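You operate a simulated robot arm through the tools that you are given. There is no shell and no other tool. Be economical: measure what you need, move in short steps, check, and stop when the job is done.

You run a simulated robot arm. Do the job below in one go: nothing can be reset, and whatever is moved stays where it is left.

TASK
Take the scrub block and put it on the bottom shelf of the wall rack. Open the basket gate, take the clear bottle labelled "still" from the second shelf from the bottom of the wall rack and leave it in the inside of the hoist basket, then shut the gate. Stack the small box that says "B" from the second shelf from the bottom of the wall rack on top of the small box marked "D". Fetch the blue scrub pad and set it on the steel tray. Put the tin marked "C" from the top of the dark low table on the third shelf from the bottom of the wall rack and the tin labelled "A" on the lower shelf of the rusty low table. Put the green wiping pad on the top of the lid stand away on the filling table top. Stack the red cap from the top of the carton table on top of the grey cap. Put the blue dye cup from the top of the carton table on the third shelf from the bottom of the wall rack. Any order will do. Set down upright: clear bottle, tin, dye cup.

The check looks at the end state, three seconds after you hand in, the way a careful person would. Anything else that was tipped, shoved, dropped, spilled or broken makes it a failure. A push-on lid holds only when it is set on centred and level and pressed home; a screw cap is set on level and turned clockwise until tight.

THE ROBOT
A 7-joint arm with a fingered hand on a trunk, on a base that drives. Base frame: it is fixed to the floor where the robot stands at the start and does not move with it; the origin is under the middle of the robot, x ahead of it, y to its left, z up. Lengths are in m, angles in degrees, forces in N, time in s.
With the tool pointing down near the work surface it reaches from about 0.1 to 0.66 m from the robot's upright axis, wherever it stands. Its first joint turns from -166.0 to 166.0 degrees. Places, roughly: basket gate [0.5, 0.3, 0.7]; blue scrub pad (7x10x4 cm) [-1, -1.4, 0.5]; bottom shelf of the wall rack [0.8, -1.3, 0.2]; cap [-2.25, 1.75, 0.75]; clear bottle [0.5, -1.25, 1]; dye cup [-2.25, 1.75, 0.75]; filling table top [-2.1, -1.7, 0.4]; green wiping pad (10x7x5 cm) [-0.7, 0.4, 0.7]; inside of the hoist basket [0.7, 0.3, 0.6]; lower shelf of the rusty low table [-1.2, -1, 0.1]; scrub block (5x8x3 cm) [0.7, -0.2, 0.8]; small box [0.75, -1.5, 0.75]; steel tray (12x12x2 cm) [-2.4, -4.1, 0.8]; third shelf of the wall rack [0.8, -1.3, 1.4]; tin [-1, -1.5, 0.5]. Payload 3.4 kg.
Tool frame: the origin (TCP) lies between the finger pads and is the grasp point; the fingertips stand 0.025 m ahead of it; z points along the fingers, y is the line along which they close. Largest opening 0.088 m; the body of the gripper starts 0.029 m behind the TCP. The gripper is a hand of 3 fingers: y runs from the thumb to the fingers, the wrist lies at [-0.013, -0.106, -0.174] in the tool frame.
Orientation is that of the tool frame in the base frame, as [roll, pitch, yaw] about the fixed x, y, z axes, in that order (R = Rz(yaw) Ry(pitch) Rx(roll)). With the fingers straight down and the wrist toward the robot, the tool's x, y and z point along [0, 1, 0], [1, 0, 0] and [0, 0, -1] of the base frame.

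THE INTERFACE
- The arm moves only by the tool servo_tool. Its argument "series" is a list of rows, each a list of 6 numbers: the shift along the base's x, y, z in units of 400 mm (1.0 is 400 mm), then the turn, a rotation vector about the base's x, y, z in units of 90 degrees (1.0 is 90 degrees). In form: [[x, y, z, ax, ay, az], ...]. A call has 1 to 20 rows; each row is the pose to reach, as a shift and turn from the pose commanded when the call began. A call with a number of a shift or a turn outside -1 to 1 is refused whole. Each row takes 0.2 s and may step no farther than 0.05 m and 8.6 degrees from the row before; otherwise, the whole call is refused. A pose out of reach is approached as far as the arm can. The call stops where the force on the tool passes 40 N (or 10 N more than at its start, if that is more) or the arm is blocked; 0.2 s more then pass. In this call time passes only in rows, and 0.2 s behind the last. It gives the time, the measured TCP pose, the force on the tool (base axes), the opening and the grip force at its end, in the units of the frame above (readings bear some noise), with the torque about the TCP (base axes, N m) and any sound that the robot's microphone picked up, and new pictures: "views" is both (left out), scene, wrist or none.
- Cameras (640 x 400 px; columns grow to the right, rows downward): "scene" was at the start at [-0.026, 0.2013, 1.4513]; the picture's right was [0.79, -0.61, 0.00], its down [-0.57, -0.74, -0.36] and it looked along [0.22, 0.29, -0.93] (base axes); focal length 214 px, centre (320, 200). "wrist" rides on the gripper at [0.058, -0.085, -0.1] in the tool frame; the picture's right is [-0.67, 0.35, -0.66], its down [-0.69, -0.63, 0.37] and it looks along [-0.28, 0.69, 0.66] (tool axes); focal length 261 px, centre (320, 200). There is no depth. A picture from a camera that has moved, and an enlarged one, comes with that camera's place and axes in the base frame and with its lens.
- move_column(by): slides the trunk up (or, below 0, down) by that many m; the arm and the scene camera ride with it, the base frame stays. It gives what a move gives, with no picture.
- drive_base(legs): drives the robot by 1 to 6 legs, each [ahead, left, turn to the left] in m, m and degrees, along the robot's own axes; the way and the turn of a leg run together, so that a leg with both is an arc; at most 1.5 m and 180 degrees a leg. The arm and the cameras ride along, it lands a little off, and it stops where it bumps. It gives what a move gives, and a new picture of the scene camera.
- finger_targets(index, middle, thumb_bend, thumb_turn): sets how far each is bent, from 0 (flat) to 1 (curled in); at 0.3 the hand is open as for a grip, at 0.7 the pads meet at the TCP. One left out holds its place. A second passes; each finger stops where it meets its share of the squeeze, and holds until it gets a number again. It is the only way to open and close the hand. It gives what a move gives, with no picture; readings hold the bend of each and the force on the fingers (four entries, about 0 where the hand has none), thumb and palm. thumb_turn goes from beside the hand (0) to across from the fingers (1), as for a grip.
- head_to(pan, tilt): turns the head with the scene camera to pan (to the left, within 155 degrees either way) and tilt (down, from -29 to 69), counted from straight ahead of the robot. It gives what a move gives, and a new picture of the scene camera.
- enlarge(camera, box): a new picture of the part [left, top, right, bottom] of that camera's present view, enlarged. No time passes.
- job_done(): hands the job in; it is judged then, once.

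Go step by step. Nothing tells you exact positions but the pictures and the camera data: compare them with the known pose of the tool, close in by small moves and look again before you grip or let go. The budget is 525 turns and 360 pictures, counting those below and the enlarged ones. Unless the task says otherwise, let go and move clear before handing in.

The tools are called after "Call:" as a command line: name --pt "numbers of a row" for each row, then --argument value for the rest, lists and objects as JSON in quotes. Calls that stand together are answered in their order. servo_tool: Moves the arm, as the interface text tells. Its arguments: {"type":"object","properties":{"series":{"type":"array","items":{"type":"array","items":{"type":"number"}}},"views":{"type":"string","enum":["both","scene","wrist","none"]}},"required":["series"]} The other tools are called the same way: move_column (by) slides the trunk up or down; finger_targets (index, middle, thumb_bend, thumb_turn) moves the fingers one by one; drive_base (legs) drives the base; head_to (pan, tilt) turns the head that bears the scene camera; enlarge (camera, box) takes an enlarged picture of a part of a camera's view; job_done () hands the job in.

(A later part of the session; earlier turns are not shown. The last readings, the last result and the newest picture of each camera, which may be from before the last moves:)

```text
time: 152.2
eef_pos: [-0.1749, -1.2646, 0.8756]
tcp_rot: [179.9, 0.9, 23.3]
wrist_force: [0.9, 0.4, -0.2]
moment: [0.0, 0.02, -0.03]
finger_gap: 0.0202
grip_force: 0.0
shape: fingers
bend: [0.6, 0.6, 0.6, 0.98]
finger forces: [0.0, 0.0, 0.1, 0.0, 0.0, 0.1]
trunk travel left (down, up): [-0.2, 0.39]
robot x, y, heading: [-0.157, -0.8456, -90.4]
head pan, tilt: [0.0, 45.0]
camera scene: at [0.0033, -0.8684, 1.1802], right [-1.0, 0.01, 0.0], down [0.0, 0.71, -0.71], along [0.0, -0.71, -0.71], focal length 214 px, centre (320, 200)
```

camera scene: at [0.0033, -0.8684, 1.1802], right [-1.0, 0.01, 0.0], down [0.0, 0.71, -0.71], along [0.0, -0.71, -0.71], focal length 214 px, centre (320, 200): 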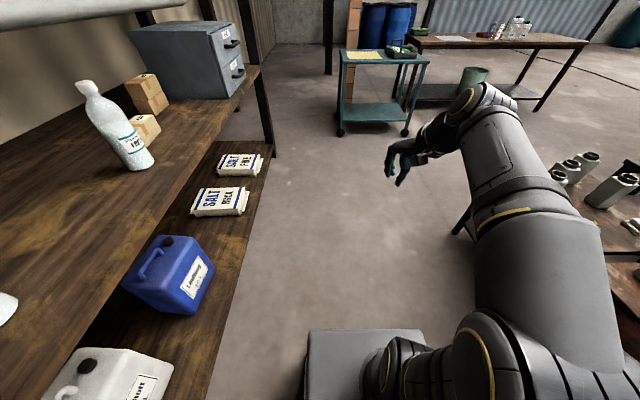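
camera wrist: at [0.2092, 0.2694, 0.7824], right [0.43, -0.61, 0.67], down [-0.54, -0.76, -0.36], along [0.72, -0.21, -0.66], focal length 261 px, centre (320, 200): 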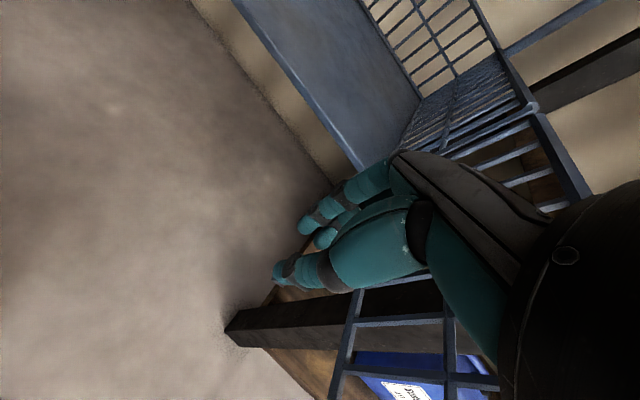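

Continue slightly and turn to face the rack.

Call:
drive_base --legs '[[0.2, 0, 0], [0, 0, 90]]'

Call:
finger_targets --index 0.2 --middle 0.2 --thumb_bend 0.2

Call:
head_to --pan 10 --tilt 35

```text
time: 157.7
eef_pos: [0.2628, -1.0636, 0.8752]
tcp_rot: [-179.9, 0.9, 113.6]
wrist_force: [-0.9, -1.0, 0.2]
moment: [0.0, 0.03, 0.0]
finger_gap: 0.0203
grip_force: 0.0
shape: fingers
bend: [0.6, 0.6, 0.6, 0.98]
finger forces: [0.0, 0.0, 0.1, 0.0, 0.1, 0.0]
trunk travel left (down, up): [-0.2, 0.39]
robot x, y, heading: [-0.1583, -1.0457, 0.0]
head pan, tilt: [0.0, 45.0]
camera scene: at [-0.1345, -0.8886, 1.1802], right [0.0, -1.0, 0.0], down [-0.71, 0.0, -0.71], along [0.71, 0.0, -0.71], focal length 214 px, centre (320, 200)
```

scene: 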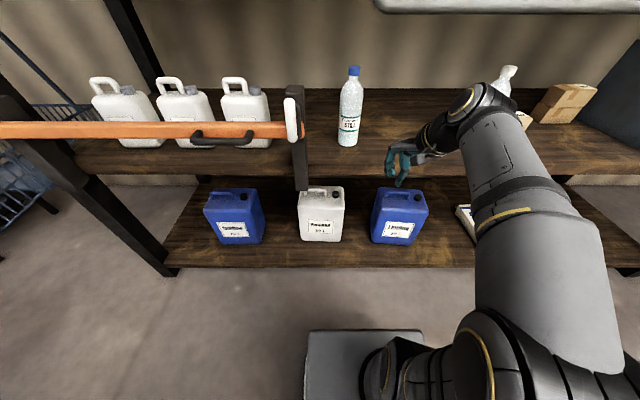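

```text
time: 158.7
eef_pos: [0.2638, -1.0633, 0.8759]
tcp_rot: [-180.0, 0.9, 113.6]
wrist_force: [-0.8, 0.0, 0.7]
moment: [-0.01, 0.04, 0.01]
finger_gap: 0.1033
grip_force: 0.0
shape: fingers
bend: [0.2, 0.2, 0.2, 0.98]
finger forces: [0.1, 0.0, 0.1, 0.1, 0.0, 0.1]
trunk travel left (down, up): [-0.2, 0.39]
robot x, y, heading: [-0.1547, -1.0465, -0.1]
head pan, tilt: [0.0, 45.0]
```

```text
time: 159.4
eef_pos: [0.2639, -1.0644, 0.8751]
tcp_rot: [180.0, 0.8, 113.6]
wrist_force: [0.1, -0.3, -0.7]
moment: [0.03, -0.04, -0.04]
finger_gap: 0.103
grip_force: 0.0
shape: fingers
bend: [0.2, 0.2, 0.2, 0.98]
finger forces: [0.0, 0.1, 0.0, 0.0, 0.0, 0.1]
trunk travel left (down, up): [-0.2, 0.39]
robot x, y, heading: [-0.1521, -1.0483, -0.1]
head pan, tilt: [10.0, 35.0]
camera scene: at [-0.1291, -0.8734, 1.195], right [0.17, -0.98, 0.0], down [-0.57, -0.1, -0.82], along [0.81, 0.14, -0.57], focal length 214 px, centre (320, 200)
```

scene: 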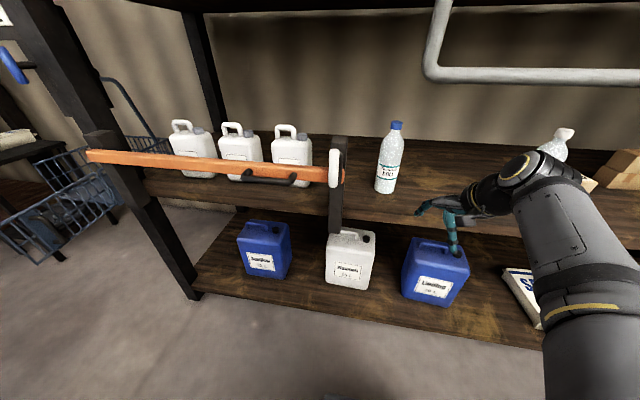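

Rotate the tool straight, then into the horizontal pose.

Call:
servo_tool --pt "0 0 0 0 0 -0.088" --pt "0 0 0 0 0 -0.175" --pt "-0.02 0 0 0 0 -0.262" --views "none"

Call:
servo_tool --pt "0 0 0 -0.051 -0.051 0.051" --pt "0 0 0 -0.103 -0.103 0.103" --pt "0 0 0 -0.154 -0.154 0.154" --pt "0 0 0 -0.205 -0.205 0.205" --pt "0 0 0 -0.257 -0.257 0.257" --pt "0 0 0 -0.308 -0.308 0.308" --pt "0 0 0 -0.359 -0.359 0.359" --pt "0 0 0 -0.411 -0.411 0.411" --pt "0 0 0 -0.462 -0.462 0.462" --pt "0 0 0 -0.513 -0.513 0.513" --pt "0 0 0 -0.565 -0.565 0.565" --pt "0 0 0 -0.616 -0.616 0.616" --pt "0 0 0 -0.667 -0.667 0.667" --pt "0 0 0 -0.719 -0.719 0.719" --pt "0 0 0 -0.77 -0.77 0.77" --views "both"

```text
time: 160.2
eef_pos: [0.2562, -1.0645, 0.877]
tcp_rot: [180.0, 0.8, 89.9]
wrist_force: [0.2, -0.2, -0.2]
moment: [0.03, -0.01, 0.02]
finger_gap: 0.1031
grip_force: 0.1
shape: fingers
bend: [0.2, 0.2, 0.2, 0.98]
finger forces: [0.1, 0.1, 0.0, 0.0, 0.1, 0.0]
trunk travel left (down, up): [-0.2, 0.39]
robot x, y, heading: [-0.1546, -1.0473, -0.3]
head pan, tilt: [10.0, 35.0]
```

```text
time: 162.4
eef_pos: [0.2737, -1.0567, 0.8314]
tcp_rot: [162.6, 56.1, 134.8]
wrist_force: [0.4, -0.6, -0.4]
moment: [0.03, 0.03, 0.0]
finger_gap: 0.1036
grip_force: 0.1
shape: fingers
bend: [0.2, 0.2, 0.2, 0.98]
finger forces: [0.0, 0.0, 0.0, 0.1, 0.0, 0.0]
trunk travel left (down, up): [-0.2, 0.39]
robot x, y, heading: [-0.1577, -1.0479, 0.2]
head pan, tilt: [10.0, 35.0]
stopped in row 11: the arm was blocked; the commanded pose is now the measured one
camera scene: at [-0.1251, -0.8724, 1.1949], right [0.17, -0.98, 0.0], down [-0.57, -0.1, -0.82], along [0.8, 0.14, -0.58], focal length 214 px, centre (320, 200)
camera wrist: at [0.1333, -1.0683, 0.821], right [-0.07, 0.26, 0.96], down [0.24, -0.93, 0.27], along [0.97, 0.24, 0.0], focal length 261 px, centre (320, 200)
```

scene: 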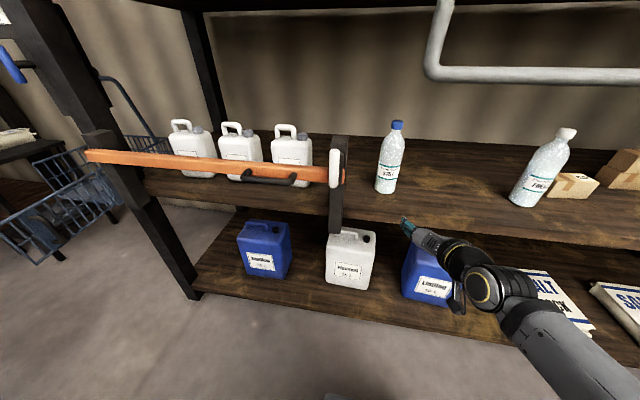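
wrist: 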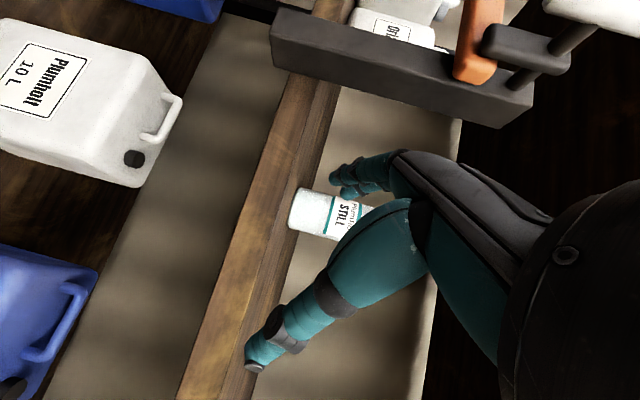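

Blocked by close folding; extend outward while finishing the rotation.

Call:
servo_tool --pt "0.08 0 0.05 0 0 0" --pt "0.16 0 0.1 -0.03 -0.03 0.03" --pt "0.22 0 0.12 -0.08 -0.08 0.08" --pt "0.25 0 0.12 -0.13 -0.13 0.13" --pt "0.25 0 0.12 -0.18 -0.18 0.18" --pt "0.25 0 0.12 -0.205 -0.205 0.205" --views "both"

```text
time: 163.8
eef_pos: [0.3713, -1.0559, 0.8825]
tcp_rot: [-171.8, 81.3, 178.3]
wrist_force: [-1.3, 0.4, 0.2]
moment: [0.01, -0.02, -0.04]
finger_gap: 0.1032
grip_force: 0.1
shape: fingers
bend: [0.2, 0.2, 0.2, 0.98]
finger forces: [0.0, 0.0, 0.0, 0.0, 0.1, 0.1]
trunk travel left (down, up): [-0.2, 0.39]
robot x, y, heading: [-0.1581, -1.0494, 0.2]
head pan, tilt: [10.0, 35.0]
camera scene: at [-0.1291, -0.8733, 1.195], right [0.17, -0.98, 0.0], down [-0.56, -0.1, -0.82], along [0.81, 0.14, -0.57], focal length 214 px, centre (320, 200)
camera wrist: at [0.2523, -1.1207, 0.8404], right [-0.48, 0.45, 0.75], down [0.35, -0.69, 0.64], along [0.81, 0.57, 0.17], focal length 261 px, centre (320, 200)
```

scene: 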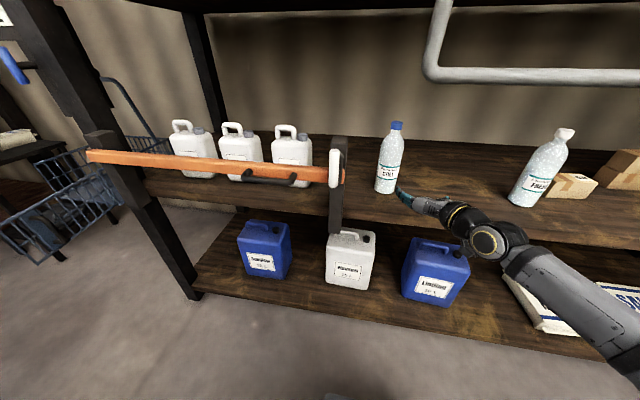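
wrist: 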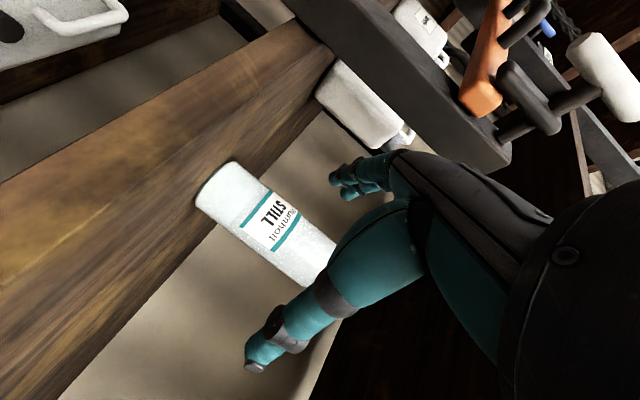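

Correct tilt and line up in front of the bottle at (0.552,-0.99).

Call:
servo_tool --pt "0 0.03 0.01 0 -0.048 0.055" --pt "0.02 0.1 0.02 0 -0.096 0.11" --pt "0.08 0.165 0.02 0 -0.096 0.11" --pt "0.147 0.165 0.02 0 -0.096 0.11" --views "both"

Call:
enlarge --camera "scene" --box '[330, 100, 490, 260]'

```text
time: 164.8
eef_pos: [0.4293, -0.9913, 0.8896]
tcp_rot: [-115.7, 89.5, -115.9]
wrist_force: [0.5, 0.6, 0.2]
moment: [0.01, 0.0, -0.02]
finger_gap: 0.1035
grip_force: 0.0
shape: fingers
bend: [0.2, 0.2, 0.2, 0.98]
finger forces: [0.0, 0.1, 0.0, 0.1, 0.0, 0.0]
trunk travel left (down, up): [-0.2, 0.39]
robot x, y, heading: [-0.1565, -1.0453, 0.0]
head pan, tilt: [10.0, 35.0]
camera scene: at [-0.1292, -0.8733, 1.195], right [0.17, -0.98, 0.0], down [-0.56, -0.1, -0.82], along [0.81, 0.14, -0.57], focal length 214 px, centre (320, 200)
camera wrist: at [0.3306, -1.0743, 0.8319], right [-0.65, 0.35, 0.67], down [0.37, -0.63, 0.69], along [0.66, 0.69, 0.28], focal length 261 px, centre (320, 200)
```

scene: 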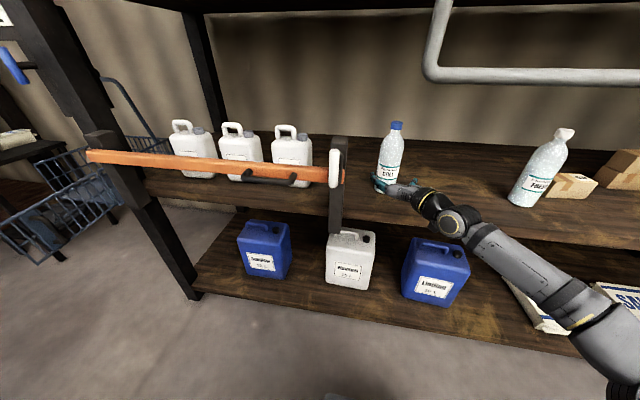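
wrist: 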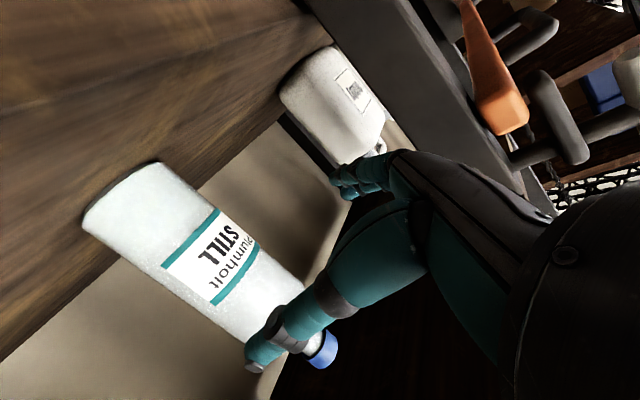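

```text
2.50 times, centred on (410, 180) of scene
camera zoom: at [-0.1292, -0.8733, 1.195], right [0.17, -0.98, 0.0], down [-0.56, -0.1, -0.82], along [0.81, 0.14, -0.57], focal length 536 px, centre (95, 250)
```

zoom: 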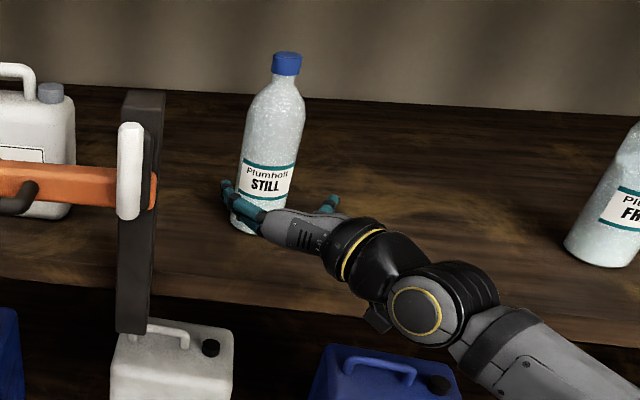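

Aligned. Advance to the bottle.

Call:
servo_tool --pt "0.1 0 0 0 0 0" --pt "0.2 -0.002 0 0 0 0" --pt "0.297 -0.002 0 0 0 0" --views "both"

Call:
enlarge --camera "scene" --box '[330, 100, 490, 260]'

```text
time: 165.6
eef_pos: [0.5478, -0.9919, 0.8902]
tcp_rot: [-114.7, 89.5, -114.8]
wrist_force: [0.0, 0.8, -0.3]
moment: [-0.02, 0.01, 0.04]
finger_gap: 0.1034
grip_force: 0.2
shape: fingers
bend: [0.2, 0.2, 0.2, 0.98]
finger forces: [0.0, 0.1, 0.1, 0.0, 0.0, 0.1]
trunk travel left (down, up): [-0.2, 0.39]
robot x, y, heading: [-0.1572, -1.0447, 0.1]
head pan, tilt: [10.0, 35.0]
camera scene: at [-0.1293, -0.8735, 1.195], right [0.17, -0.98, 0.0], down [-0.56, -0.1, -0.82], along [0.81, 0.14, -0.57], focal length 214 px, centre (320, 200)
camera wrist: at [0.4489, -1.075, 0.832], right [-0.65, 0.36, 0.67], down [0.37, -0.62, 0.69], along [0.66, 0.7, 0.28], focal length 261 px, centre (320, 200)
```

scene: 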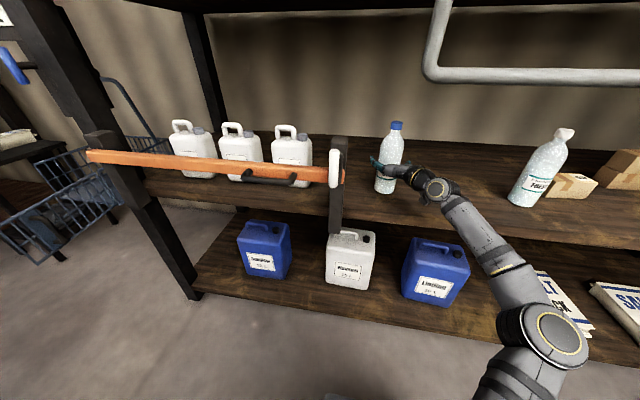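
wrist: 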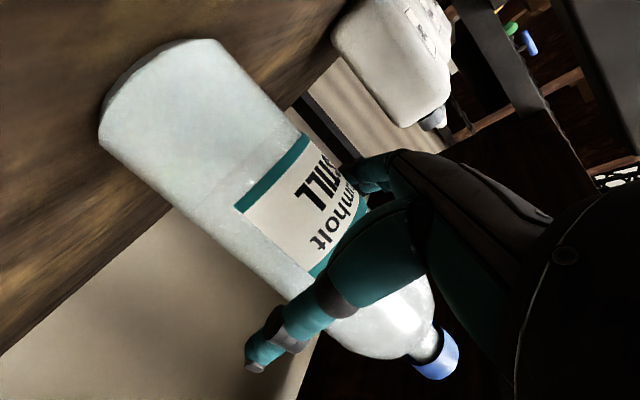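

```text
2.50 times, centred on (410, 180) of scene
camera zoom: at [-0.1293, -0.8735, 1.195], right [0.17, -0.98, 0.0], down [-0.56, -0.1, -0.82], along [0.81, 0.14, -0.57], focal length 536 px, centre (95, 250)
```

zoom: 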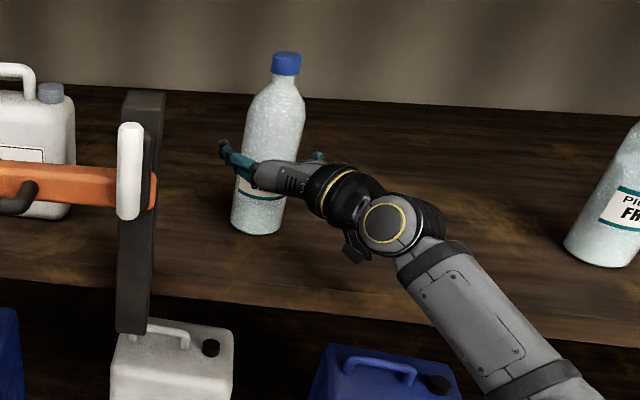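

Bottle is between the fingers. Closing gently.

Call:
finger_targets --index 0.55 --middle 0.55 --thumb_bend 0.55

Call:
servo_tool --pt "0 0 0.04 0 0 0" --pt "0 0 0.08 0 0 0" --views "both"

```text
time: 166.6
eef_pos: [0.5478, -0.9912, 0.8914]
tcp_rot: [-127.3, 89.5, -127.4]
wrist_force: [0.3, 1.9, 2.9]
moment: [0.02, -0.03, 0.02]
finger_gap: 0.0667
grip_force: 18.1
shape: fingers
bend: [0.4, 0.46, 0.4, 0.97]
finger forces: [11.6, 7.2, 0.0, 0.1, 17.9, 0.0]
trunk travel left (down, up): [-0.2, 0.39]
robot x, y, heading: [-0.1535, -1.0461, 0.1]
head pan, tilt: [10.0, 35.0]
```

```text
time: 167.2
eef_pos: [0.5483, -0.9916, 0.9212]
tcp_rot: [-133.8, 89.4, -133.9]
wrist_force: [0.3, 0.5, -2.1]
moment: [0.0, 0.01, -0.02]
finger_gap: 0.0664
grip_force: 18.1
shape: fingers
bend: [0.4, 0.47, 0.4, 0.95]
finger forces: [11.0, 6.9, 0.0, 0.0, 18.5, 0.0]
trunk travel left (down, up): [-0.2, 0.39]
robot x, y, heading: [-0.1571, -1.0456, -0.2]
head pan, tilt: [10.0, 35.0]
camera scene: at [-0.1287, -0.8734, 1.1949], right [0.17, -0.98, 0.0], down [-0.57, -0.1, -0.82], along [0.81, 0.14, -0.57], focal length 214 px, centre (320, 200)
camera wrist: at [0.4497, -1.0747, 0.864], right [-0.65, 0.35, 0.67], down [0.37, -0.63, 0.69], along [0.66, 0.69, 0.28], focal length 261 px, centre (320, 200)
```

scene: 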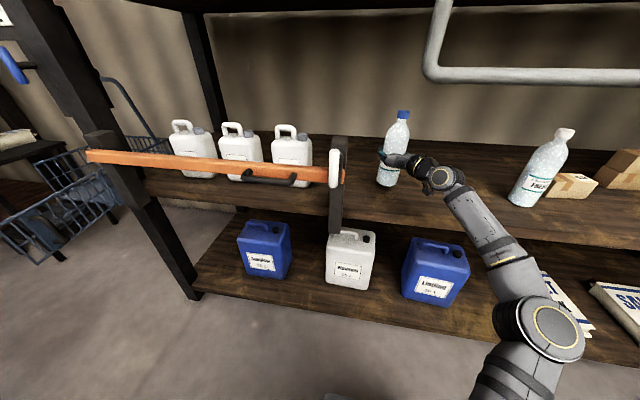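
wrist: 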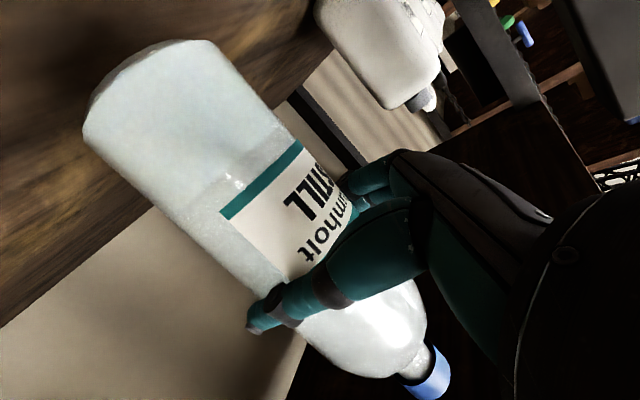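

Bottle held. Pull out of the shelf, back off and turn along the aisle.

Call:
servo_tool --pt "-0.1 0 0.02 0 0 0" --pt "-0.2 0 0.02 0 0 0" --pt "-0.3 0 0.02 0 0 0" --pt "-0.36 0 0.02 0 0 0" --views "none"

Call:
drive_base --legs '[[-0.1, 0, 0], [0, 0, -90]]'

```text
time: 168.2
eef_pos: [0.404, -0.9911, 0.9298]
tcp_rot: [-122.1, 89.5, -122.3]
wrist_force: [-0.2, -0.4, -2.9]
moment: [0.02, 0.0, -0.01]
finger_gap: 0.0669
grip_force: 18.8
shape: fingers
bend: [0.4, 0.47, 0.4, 0.95]
finger forces: [11.1, 6.8, 0.1, 0.0, 18.5, 0.0]
trunk travel left (down, up): [-0.2, 0.39]
robot x, y, heading: [-0.1538, -1.0489, -0.2]
head pan, tilt: [10.0, 35.0]
```

```text
time: 173.1
eef_pos: [-0.1954, -1.606, 0.9301]
tcp_rot: [-111.4, 89.5, 159.0]
wrist_force: [-0.1, 0.3, -1.9]
moment: [0.05, 0.02, 0.01]
finger_gap: 0.0665
grip_force: 17.6
shape: fingers
bend: [0.4, 0.47, 0.4, 0.95]
finger forces: [10.8, 6.9, 0.1, 0.0, 17.9, 0.0]
trunk travel left (down, up): [-0.2, 0.39]
robot x, y, heading: [-0.2556, -1.0439, -89.8]
head pan, tilt: [10.0, 35.0]
camera scene: at [-0.0812, -1.0719, 1.195], right [-0.98, -0.18, 0.0], down [-0.1, 0.56, -0.82], along [0.15, -0.81, -0.57], focal length 214 px, centre (320, 200)
```

scene: 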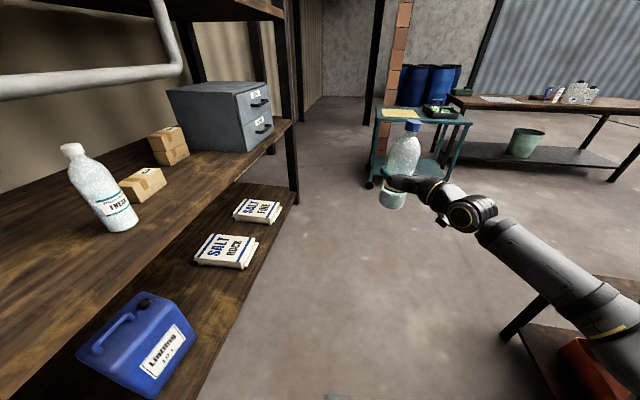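

Elbow sticks out right; swing the arm 25° left so it clears the drum, then drive backwards along the corridor.

Call:
servo_tool --pt "0.102 0.0155 0 0 0 0.0467" --pt "0.203 0.038 0 0 0 0.0933" --pt "0.3025 0.067 0 0 0 0.14" --pt "0.399 0.104 0 0 0 0.1867" --pt "0.493 0.148 0 0 0 0.2333" --pt "0.583 0.198 0 0 0 0.28" --views "scene"

```text
time: 174.5
eef_pos: [0.0377, -1.5266, 0.9306]
tcp_rot: [-116.7, 89.4, 178.9]
wrist_force: [-0.3, 0.5, -2.7]
moment: [0.05, 0.03, 0.03]
finger_gap: 0.0664
grip_force: 18.5
shape: fingers
bend: [0.4, 0.47, 0.4, 0.95]
finger forces: [10.7, 7.0, 0.1, 0.1, 18.0, 0.0]
trunk travel left (down, up): [-0.2, 0.39]
robot x, y, heading: [-0.2558, -1.0438, -89.7]
head pan, tilt: [10.0, 35.0]
camera scene: at [-0.0812, -1.0719, 1.195], right [-0.98, -0.18, 0.0], down [-0.1, 0.56, -0.82], along [0.15, -0.81, -0.57], focal length 214 px, centre (320, 200)
```

scene: 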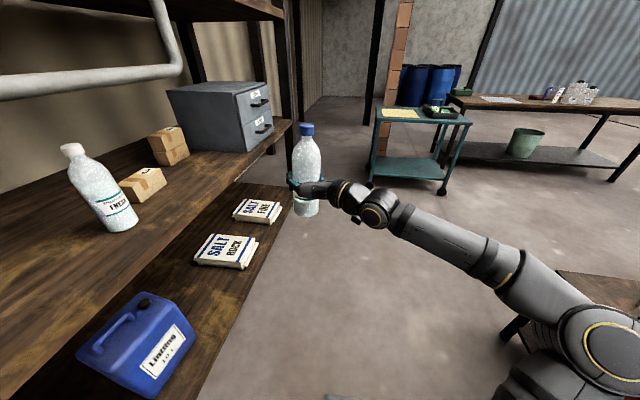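

Call:
drive_base --legs '[[0, 0.11, 0], [-0.75, 0, 0]]'

Call:
head_to --pan -70 --tilt 55

```text
time: 179.4
eef_pos: [0.1397, -0.7764, 0.9297]
tcp_rot: [-122.3, 89.5, 173.1]
wrist_force: [0.1, -0.8, -2.5]
moment: [0.05, 0.02, -0.02]
finger_gap: 0.0664
grip_force: 17.4
shape: fingers
bend: [0.4, 0.47, 0.4, 0.95]
finger forces: [10.7, 7.0, 0.0, 0.0, 17.9, 0.1]
trunk travel left (down, up): [-0.2, 0.39]
robot x, y, heading: [-0.1511, -0.2926, -89.8]
head pan, tilt: [10.0, 35.0]
camera scene: at [0.0221, -0.3218, 1.195], right [-0.98, -0.18, 0.0], down [-0.1, 0.56, -0.82], along [0.15, -0.81, -0.57], focal length 214 px, centre (320, 200)
```

scene: 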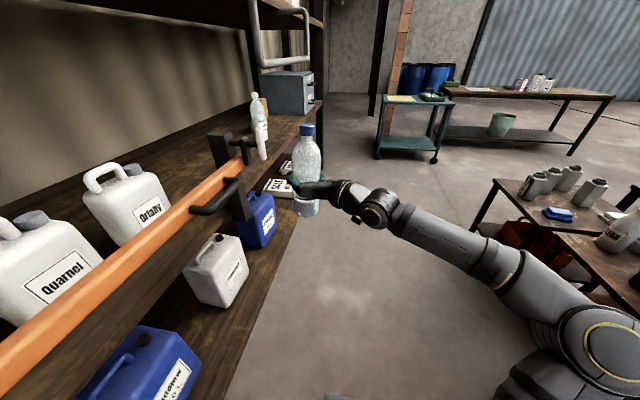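

```text
time: 180.9
eef_pos: [0.1398, -0.7771, 0.93]
tcp_rot: [-123.1, 89.6, 172.4]
wrist_force: [-0.1, 0.2, -1.8]
moment: [0.01, -0.02, 0.0]
finger_gap: 0.0663
grip_force: 17.5
shape: fingers
bend: [0.4, 0.47, 0.4, 0.95]
finger forces: [10.7, 7.1, 0.0, 0.0, 17.9, 0.0]
trunk travel left (down, up): [-0.2, 0.39]
robot x, y, heading: [-0.1528, -0.2979, -89.5]
head pan, tilt: [-70.0, 55.0]
camera scene: at [-0.0614, -0.2603, 1.1668], right [-0.35, 0.94, 0.0], down [0.77, 0.29, -0.57], along [-0.54, -0.2, -0.82], focal length 214 px, centre (320, 200)
```

scene: 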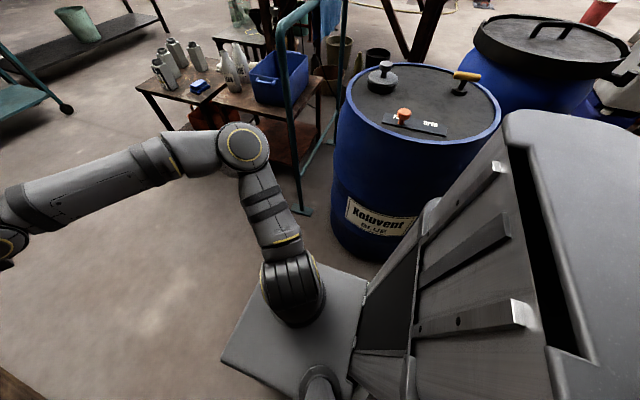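

Raise the column so the elbow clears the drum, then continue back.

Call:
move_column --by 0.3

Call:
drive_base --legs '[[0, 0.02, 0], [-0.6, 0, 0]]'

```text
time: 183.9
eef_pos: [0.1395, -0.777, 1.2296]
tcp_rot: [-117.5, 89.5, 178.0]
wrist_force: [0.0, 0.1, -1.7]
moment: [0.04, 0.01, -0.01]
finger_gap: 0.0664
grip_force: 17.5
shape: fingers
bend: [0.4, 0.47, 0.4, 0.95]
finger forces: [10.7, 7.0, 0.0, 0.0, 17.9, 0.0]
trunk travel left (down, up): [-0.5, 0.09]
robot x, y, heading: [-0.148, -0.2996, -89.5]
head pan, tilt: [-70.0, 55.0]
```

```text
time: 187.7
eef_pos: [0.1568, -0.1748, 1.2297]
tcp_rot: [-136.7, 89.6, 159.2]
wrist_force: [0.8, -0.4, -2.8]
moment: [0.03, 0.02, -0.01]
finger_gap: 0.0663
grip_force: 17.8
shape: fingers
bend: [0.4, 0.47, 0.4, 0.95]
finger forces: [10.7, 7.1, 0.0, 0.0, 17.8, 0.0]
trunk travel left (down, up): [-0.5, 0.09]
robot x, y, heading: [-0.1346, 0.3039, -89.1]
head pan, tilt: [-70.0, 55.0]
camera scene: at [-0.0478, 0.3403, 1.4668], right [-0.35, 0.94, 0.0], down [0.77, 0.29, -0.57], along [-0.54, -0.2, -0.82], focal length 214 px, centre (320, 200)
```

scene: 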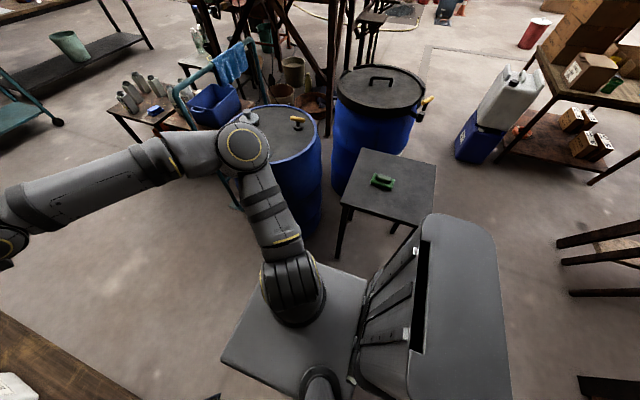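

Call:
drive_base --legs '[[-0.5, 0, 0]]'

Call:
move_column --by -0.3

Call:
head_to --pan 20 --tilt 40

```text
time: 190.6
eef_pos: [0.1502, 0.3252, 1.2302]
tcp_rot: [-112.7, 89.6, -176.7]
wrist_force: [0.4, 0.1, -2.8]
moment: [0.0, 0.04, 0.0]
finger_gap: 0.0666
grip_force: 18.3
shape: fingers
bend: [0.4, 0.47, 0.4, 0.95]
finger forces: [10.6, 7.2, 0.0, 0.1, 17.9, 0.0]
trunk travel left (down, up): [-0.5, 0.09]
robot x, y, heading: [-0.1456, 0.8031, -89.1]
head pan, tilt: [-70.0, 55.0]
camera scene: at [-0.0548, 0.841, 1.4668], right [-0.36, 0.93, 0.0], down [0.77, 0.29, -0.57], along [-0.54, -0.2, -0.82], focal length 214 px, centre (320, 200)
```

scene: 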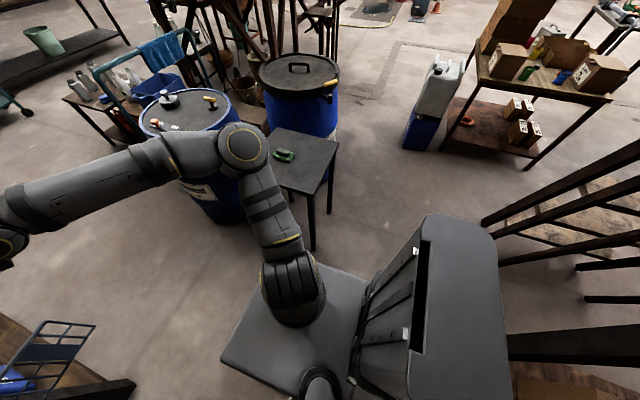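

```text
time: 193.6
eef_pos: [0.1501, 0.3264, 0.9301]
tcp_rot: [-118.9, 89.5, 177.0]
wrist_force: [0.5, -0.3, -3.2]
moment: [0.04, 0.01, 0.0]
finger_gap: 0.0662
grip_force: 18.1
shape: fingers
bend: [0.4, 0.47, 0.4, 0.95]
finger forces: [10.6, 7.1, 0.1, 0.0, 17.9, 0.0]
trunk travel left (down, up): [-0.2, 0.39]
robot x, y, heading: [-0.1471, 0.8053, -89.3]
head pan, tilt: [-70.0, 55.0]
```

```text
time: 195.3
eef_pos: [0.1502, 0.3253, 0.9298]
tcp_rot: [-117.2, 89.5, 178.7]
wrist_force: [0.8, -0.3, -2.4]
moment: [0.02, 0.01, 0.0]
finger_gap: 0.0665
grip_force: 17.8
shape: fingers
bend: [0.4, 0.47, 0.4, 0.95]
finger forces: [10.6, 7.2, 0.0, 0.0, 17.9, 0.1]
trunk travel left (down, up): [-0.2, 0.39]
robot x, y, heading: [-0.1476, 0.8059, -89.2]
head pan, tilt: [20.0, 40.0]
camera scene: at [0.0427, 0.7869, 1.1874], right [-0.93, -0.35, 0.0], down [-0.23, 0.6, -0.77], along [0.27, -0.72, -0.64], focal length 214 px, centre (320, 200)
```

scene: 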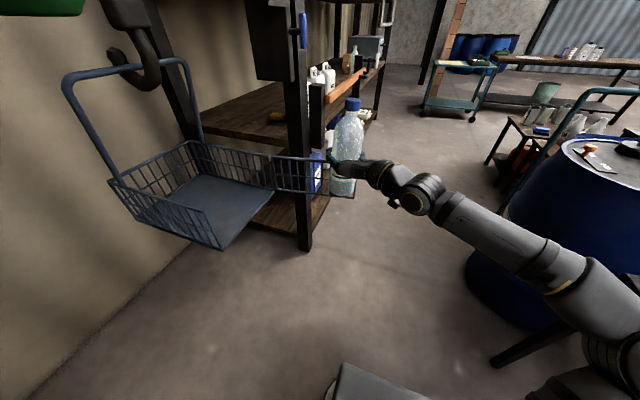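

Gate open, basket clear. Rotate toward basket and advance with the bottle above rim height.

Call:
drive_base --legs '[[0, 0, 40], [0.2, 0, 0]]'

Call:
head_to --pan 0 --tilt 45

```text
time: 198.7
eef_pos: [0.5181, 0.4759, 0.93]
tcp_rot: [-116.6, 89.6, -140.9]
wrist_force: [0.1, 0.3, -4.0]
moment: [0.01, 0.01, 0.02]
finger_gap: 0.0664
grip_force: 18.1
shape: fingers
bend: [0.4, 0.47, 0.4, 0.95]
finger forces: [10.4, 7.0, 0.0, 0.1, 17.6, 0.0]
trunk travel left (down, up): [-0.2, 0.39]
robot x, y, heading: [-0.0144, 0.6564, -49.4]
head pan, tilt: [20.0, 40.0]
camera scene: at [0.1396, 0.7608, 1.1874], right [-0.49, -0.87, 0.0], down [-0.56, 0.31, -0.77], along [0.67, -0.38, -0.64], focal length 214 px, centre (320, 200)
```

scene: 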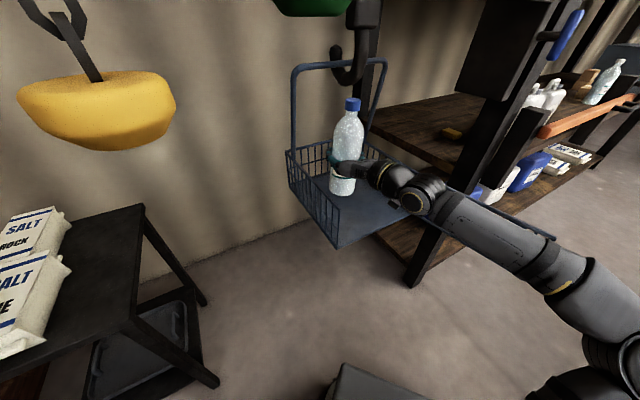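

```text
time: 199.6
eef_pos: [0.5178, 0.475, 0.9311]
tcp_rot: [-117.9, 89.5, -142.1]
wrist_force: [-0.6, -0.1, -2.6]
moment: [0.03, 0.06, -0.01]
finger_gap: 0.0665
grip_force: 18.0
shape: fingers
bend: [0.4, 0.47, 0.4, 0.95]
finger forces: [10.3, 7.1, 0.2, 0.0, 17.5, 0.0]
trunk travel left (down, up): [-0.2, 0.39]
robot x, y, heading: [-0.014, 0.6506, -49.3]
head pan, tilt: [0.0, 45.0]
camera scene: at [0.1186, 0.7407, 1.1802], right [-0.76, -0.65, 0.0], down [-0.46, 0.54, -0.71], along [0.46, -0.54, -0.71], focal length 214 px, centre (320, 200)
```

scene: 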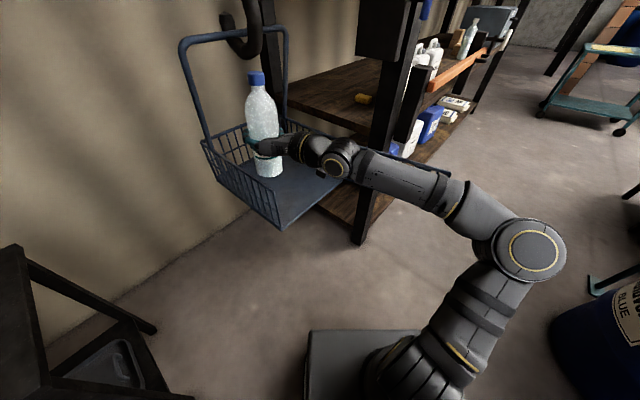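

Move over the inside of the basket, then lower.

Call:
servo_tool --pt "0.064 -0.085 0 0 0 0" --pt "0.128 -0.17 0 0 0 0" --pt "0.192 -0.255 0 0 0 0" --pt "0.255 -0.338 0 0 0 0" --views "scene"

```text
time: 200.6
eef_pos: [0.6201, 0.3389, 0.9293]
tcp_rot: [-132.2, 89.5, -156.3]
wrist_force: [-0.3, 0.1, -2.5]
moment: [0.01, 0.05, 0.01]
finger_gap: 0.066
grip_force: 17.5
shape: fingers
bend: [0.4, 0.47, 0.4, 0.95]
finger forces: [10.5, 7.1, 0.0, 0.0, 17.7, 0.0]
trunk travel left (down, up): [-0.2, 0.39]
robot x, y, heading: [-0.0152, 0.6565, -49.3]
head pan, tilt: [0.0, 45.0]
camera scene: at [0.1184, 0.7406, 1.1802], right [-0.76, -0.65, 0.0], down [-0.46, 0.54, -0.71], along [0.46, -0.54, -0.71], focal length 214 px, centre (320, 200)
```

scene: 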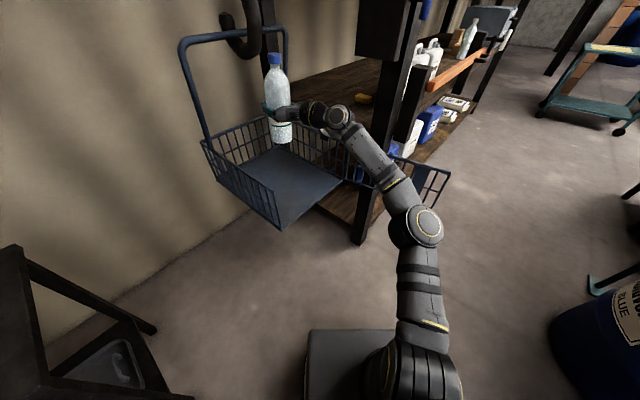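

Call:
servo_tool --pt "0 0 -0.11 0 0 0" --pt "0 0 -0.22 0 0 0" --pt "0 0 -0.33 0 0 0" --pt "0 0 -0.44 0 0 0" --views "scene"

Call:
enlarge --camera "scene" --box '[180, 80, 400, 240]'

```text
time: 201.6
eef_pos: [0.6205, 0.3378, 0.7546]
tcp_rot: [-119.9, 89.5, -144.3]
wrist_force: [-0.5, 0.1, -2.6]
moment: [0.01, 0.03, -0.03]
finger_gap: 0.0664
grip_force: 17.5
shape: fingers
bend: [0.4, 0.47, 0.4, 0.95]
finger forces: [10.3, 6.9, 0.1, 0.0, 17.3, 0.0]
trunk travel left (down, up): [-0.2, 0.39]
robot x, y, heading: [-0.0139, 0.6526, -49.3]
head pan, tilt: [0.0, 45.0]
camera scene: at [0.1185, 0.7407, 1.1802], right [-0.76, -0.65, 0.0], down [-0.46, 0.54, -0.71], along [0.46, -0.54, -0.71], focal length 214 px, centre (320, 200)
```

scene: 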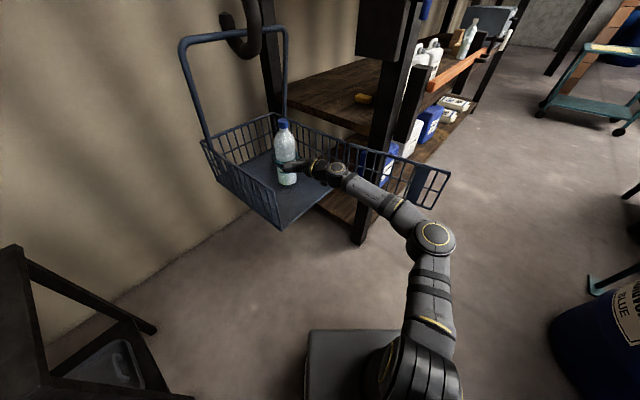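

```text
2.50 times, centred on (290, 160) of scene
camera zoom: at [0.1185, 0.7407, 1.1802], right [-0.76, -0.65, 0.0], down [-0.46, 0.54, -0.71], along [0.46, -0.54, -0.71], focal length 536 px, centre (395, 300)
```

zoom: 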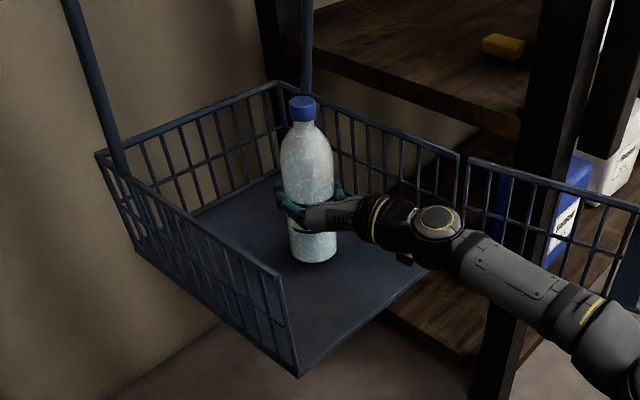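

Call:
servo_tool --pt "0 0 -0.04 0 0 0" --pt "0 0 -0.07 0 0 0" --pt "0 0 -0.085 0 0 0" --pt "0 0 -0.1 0 0 0" --pt "0 0 -0.115 0 0 0" --pt "0 0 -0.13 0 0 0" --views "scene"

Call:
enlarge --camera "scene" --box '[180, 80, 400, 240]'

```text
time: 203.0
eef_pos: [0.6188, 0.3451, 0.739]
tcp_rot: [-143.7, 88.2, -168.2]
wrist_force: [1.2, 0.4, -2.9]
moment: [0.01, 0.02, -0.01]
finger_gap: 0.0663
grip_force: 17.5
shape: fingers
bend: [0.4, 0.47, 0.4, 0.95]
finger forces: [10.3, 7.1, 0.0, 0.0, 17.3, 0.0]
out of reach, approached as far as the arm can: row 1, 2, 3, 4, 5, 6
trunk travel left (down, up): [-0.2, 0.39]
robot x, y, heading: [-0.016, 0.6513, -49.1]
head pan, tilt: [0.0, 45.0]
camera scene: at [0.1186, 0.7406, 1.1802], right [-0.76, -0.65, 0.0], down [-0.46, 0.54, -0.71], along [0.46, -0.54, -0.71], focal length 214 px, centre (320, 200)
```

scene: 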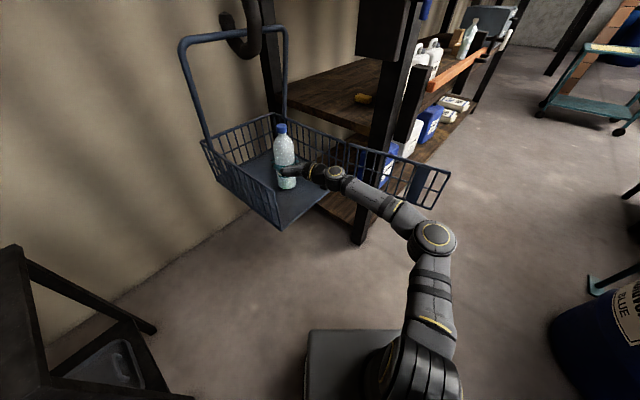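

```text
2.50 times, centred on (290, 160) of scene
camera zoom: at [0.1186, 0.7406, 1.1802], right [-0.76, -0.65, 0.0], down [-0.46, 0.54, -0.71], along [0.46, -0.54, -0.71], focal length 536 px, centre (395, 300)
```

zoom: 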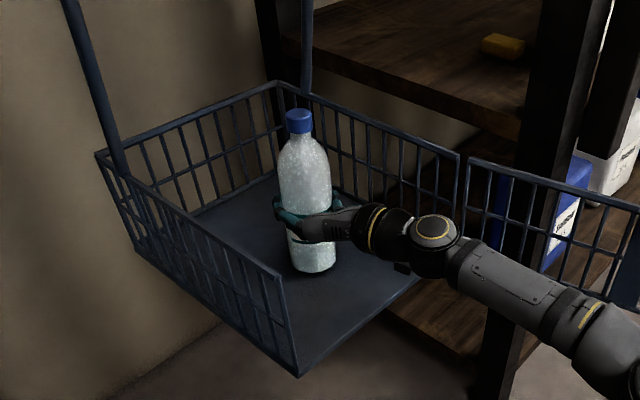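

Arm limit reached; lower with the column.

Call:
move_column --by -0.015

Call:
move_column --by -0.007

```text
time: 203.6
eef_pos: [0.618, 0.347, 0.7277]
tcp_rot: [-142.9, 88.3, -167.3]
wrist_force: [-0.5, 3.4, 11.5]
moment: [-0.01, -0.2, 0.1]
finger_gap: 0.0661
grip_force: 18.6
shape: fingers
bend: [0.4, 0.47, 0.4, 0.98]
finger forces: [11.5, 8.1, 0.0, 0.1, 17.2, 0.0]
trunk travel left (down, up): [-0.185, 0.405]
robot x, y, heading: [-0.0105, 0.6556, -49.1]
head pan, tilt: [0.0, 45.0]
```

```text
time: 204.2
eef_pos: [0.6183, 0.3473, 0.7211]
tcp_rot: [-136.0, 88.5, -160.4]
wrist_force: [2.4, 3.3, 25.1]
moment: [0.08, -0.29, 0.12]
finger_gap: 0.0664
grip_force: 19.3
shape: fingers
bend: [0.4, 0.47, 0.4, 1.0]
finger forces: [12.5, 8.5, 0.1, 0.0, 16.8, 0.0]
trunk travel left (down, up): [-0.178, 0.412]
robot x, y, heading: [-0.0145, 0.6559, -49.1]
head pan, tilt: [0.0, 45.0]
```

Contact. Ease off slightly, check uprightness and release.

Call:
move_column --by 0.008

Call:
finger_targets --index 0.2 --middle 0.2 --thumb_bend 0.2

Call:
enlarge --camera "scene" --box '[180, 80, 400, 240]'

```text
time: 204.7
eef_pos: [0.6193, 0.3456, 0.7256]
tcp_rot: [-146.2, 88.1, -170.6]
wrist_force: [-1.5, 2.4, 6.2]
moment: [-0.04, -0.03, 0.03]
finger_gap: 0.0666
grip_force: 17.3
shape: fingers
bend: [0.4, 0.47, 0.4, 0.99]
finger forces: [11.2, 7.2, 0.1, 0.0, 16.8, 0.0]
trunk travel left (down, up): [-0.186, 0.404]
robot x, y, heading: [-0.0172, 0.654, -49.2]
head pan, tilt: [0.0, 45.0]
```

```text
time: 205.7
eef_pos: [0.6186, 0.3462, 0.7265]
tcp_rot: [-144.2, 88.2, -168.6]
wrist_force: [0.7, 1.2, 0.2]
moment: [0.0, -0.01, -0.01]
finger_gap: 0.1035
grip_force: 0.0
shape: fingers
bend: [0.2, 0.2, 0.2, 0.98]
finger forces: [0.0, 0.0, 0.0, 0.1, 0.1, 0.1]
trunk travel left (down, up): [-0.186, 0.404]
robot x, y, heading: [-0.0181, 0.6548, -49.3]
head pan, tilt: [0.0, 45.0]
```

```text
2.50 times, centred on (290, 160) of scene
camera zoom: at [0.1184, 0.7407, 1.1662], right [-0.76, -0.65, 0.0], down [-0.46, 0.54, -0.71], along [0.46, -0.54, -0.71], focal length 536 px, centre (395, 300)
```

zoom: 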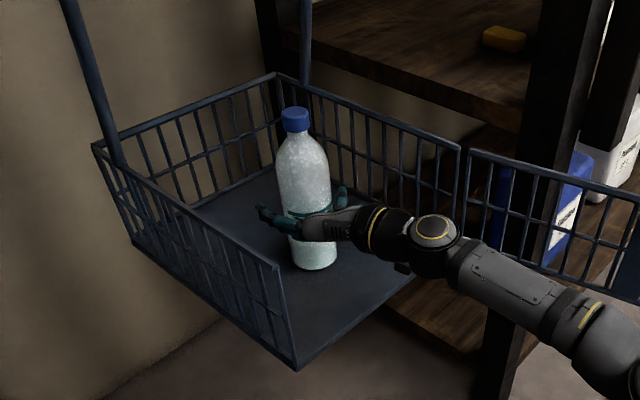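

Bottle stands upright. Withdraw the hand straight back.

Call:
servo_tool --pt "-0.09 0.041 0 0 0 0" --pt "-0.18 0.082 0 0 0 0" --pt "-0.27 0.123 0 0 0 0" --pt "-0.36 0.164 0 0 0 0" --pt "-0.45 0.205 0 0 0 0" --views "scene"

```text
time: 206.9
eef_pos: [0.4391, 0.4276, 0.7272]
tcp_rot: [-146.1, 88.1, -170.5]
wrist_force: [0.4, -0.2, -0.3]
moment: [-0.01, 0.02, 0.02]
finger_gap: 0.1034
grip_force: 0.0
shape: fingers
bend: [0.2, 0.2, 0.2, 0.98]
finger forces: [0.0, 0.0, 0.0, 0.0, 0.1, 0.0]
trunk travel left (down, up): [-0.186, 0.404]
robot x, y, heading: [-0.0127, 0.6539, -49.2]
head pan, tilt: [0.0, 45.0]
camera scene: at [0.1186, 0.7406, 1.1662], right [-0.76, -0.65, 0.0], down [-0.46, 0.54, -0.71], along [0.46, -0.54, -0.71], focal length 214 px, centre (320, 200)
```

scene: 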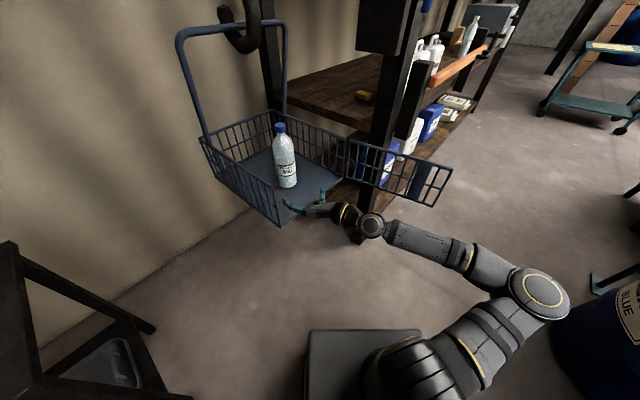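

Bottle is in. Now reorient hand to point down to pull the gate back.

Call:
servo_tool --pt "-0.03 0 0.03 0.064 0.024 -0.048" --pt "-0.06 0 0.06 0.128 0.048 -0.096" --pt "-0.09 0 0.09 0.191 0.072 -0.144" --pt "-0.12 0 0.12 0.255 0.096 -0.192" --pt "-0.15 0 0.15 0.319 0.12 -0.241" --pt "-0.18 0 0.18 0.382 0.144 -0.289" --pt "-0.21 0 0.21 0.446 0.168 -0.337" --pt "-0.24 0 0.24 0.51 0.192 -0.385" --views "none"

Call:
servo_tool --pt "-0.02 0 0.03 0.064 0.024 -0.048" --pt "-0.04 0 0.06 0.128 0.048 -0.096" --pt "-0.06 0 0.09 0.191 0.072 -0.144" --pt "-0.08 0 0.12 0.255 0.096 -0.192" --pt "-0.1 0 0.14 0.319 0.12 -0.241" --pt "-0.12 0 0.14 0.382 0.144 -0.289" --pt "-0.14 0 0.14 0.446 0.168 -0.337" --pt "-0.16 0 0.14 0.51 0.192 -0.385" --views "scene"

```text
time: 208.7
eef_pos: [0.3437, 0.428, 0.8214]
tcp_rot: [155.0, 40.7, 94.4]
wrist_force: [-0.6, -0.4, -0.2]
moment: [0.02, 0.0, 0.01]
finger_gap: 0.1034
grip_force: 0.1
shape: fingers
bend: [0.2, 0.2, 0.2, 0.98]
finger forces: [0.1, 0.0, 0.0, 0.0, 0.0, 0.0]
trunk travel left (down, up): [-0.186, 0.404]
robot x, y, heading: [-0.0158, 0.6568, -49.2]
head pan, tilt: [0.0, 45.0]
```

```text
time: 210.5
eef_pos: [0.2792, 0.4276, 0.8774]
tcp_rot: [-179.9, -1.7, 66.5]
wrist_force: [0.8, 0.5, 0.2]
moment: [0.02, 0.01, 0.0]
finger_gap: 0.1032
grip_force: 0.2
shape: fingers
bend: [0.2, 0.2, 0.2, 0.98]
finger forces: [0.1, 0.0, 0.0, 0.0, 0.0, 0.0]
trunk travel left (down, up): [-0.186, 0.404]
robot x, y, heading: [-0.0167, 0.6542, -49.3]
head pan, tilt: [0.0, 45.0]
camera scene: at [0.1183, 0.7408, 1.1662], right [-0.76, -0.65, 0.0], down [-0.46, 0.54, -0.71], along [0.46, -0.54, -0.71], focal length 214 px, centre (320, 200)
```

scene: 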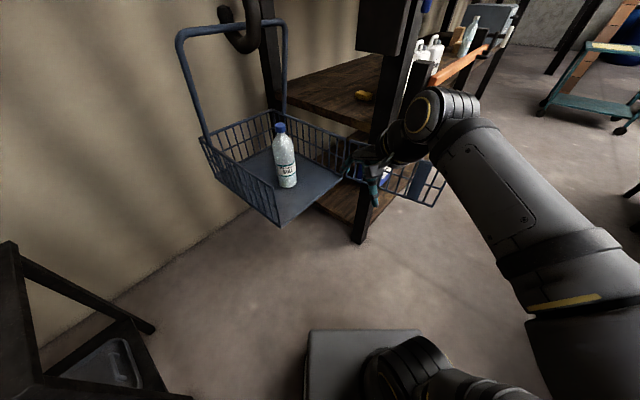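

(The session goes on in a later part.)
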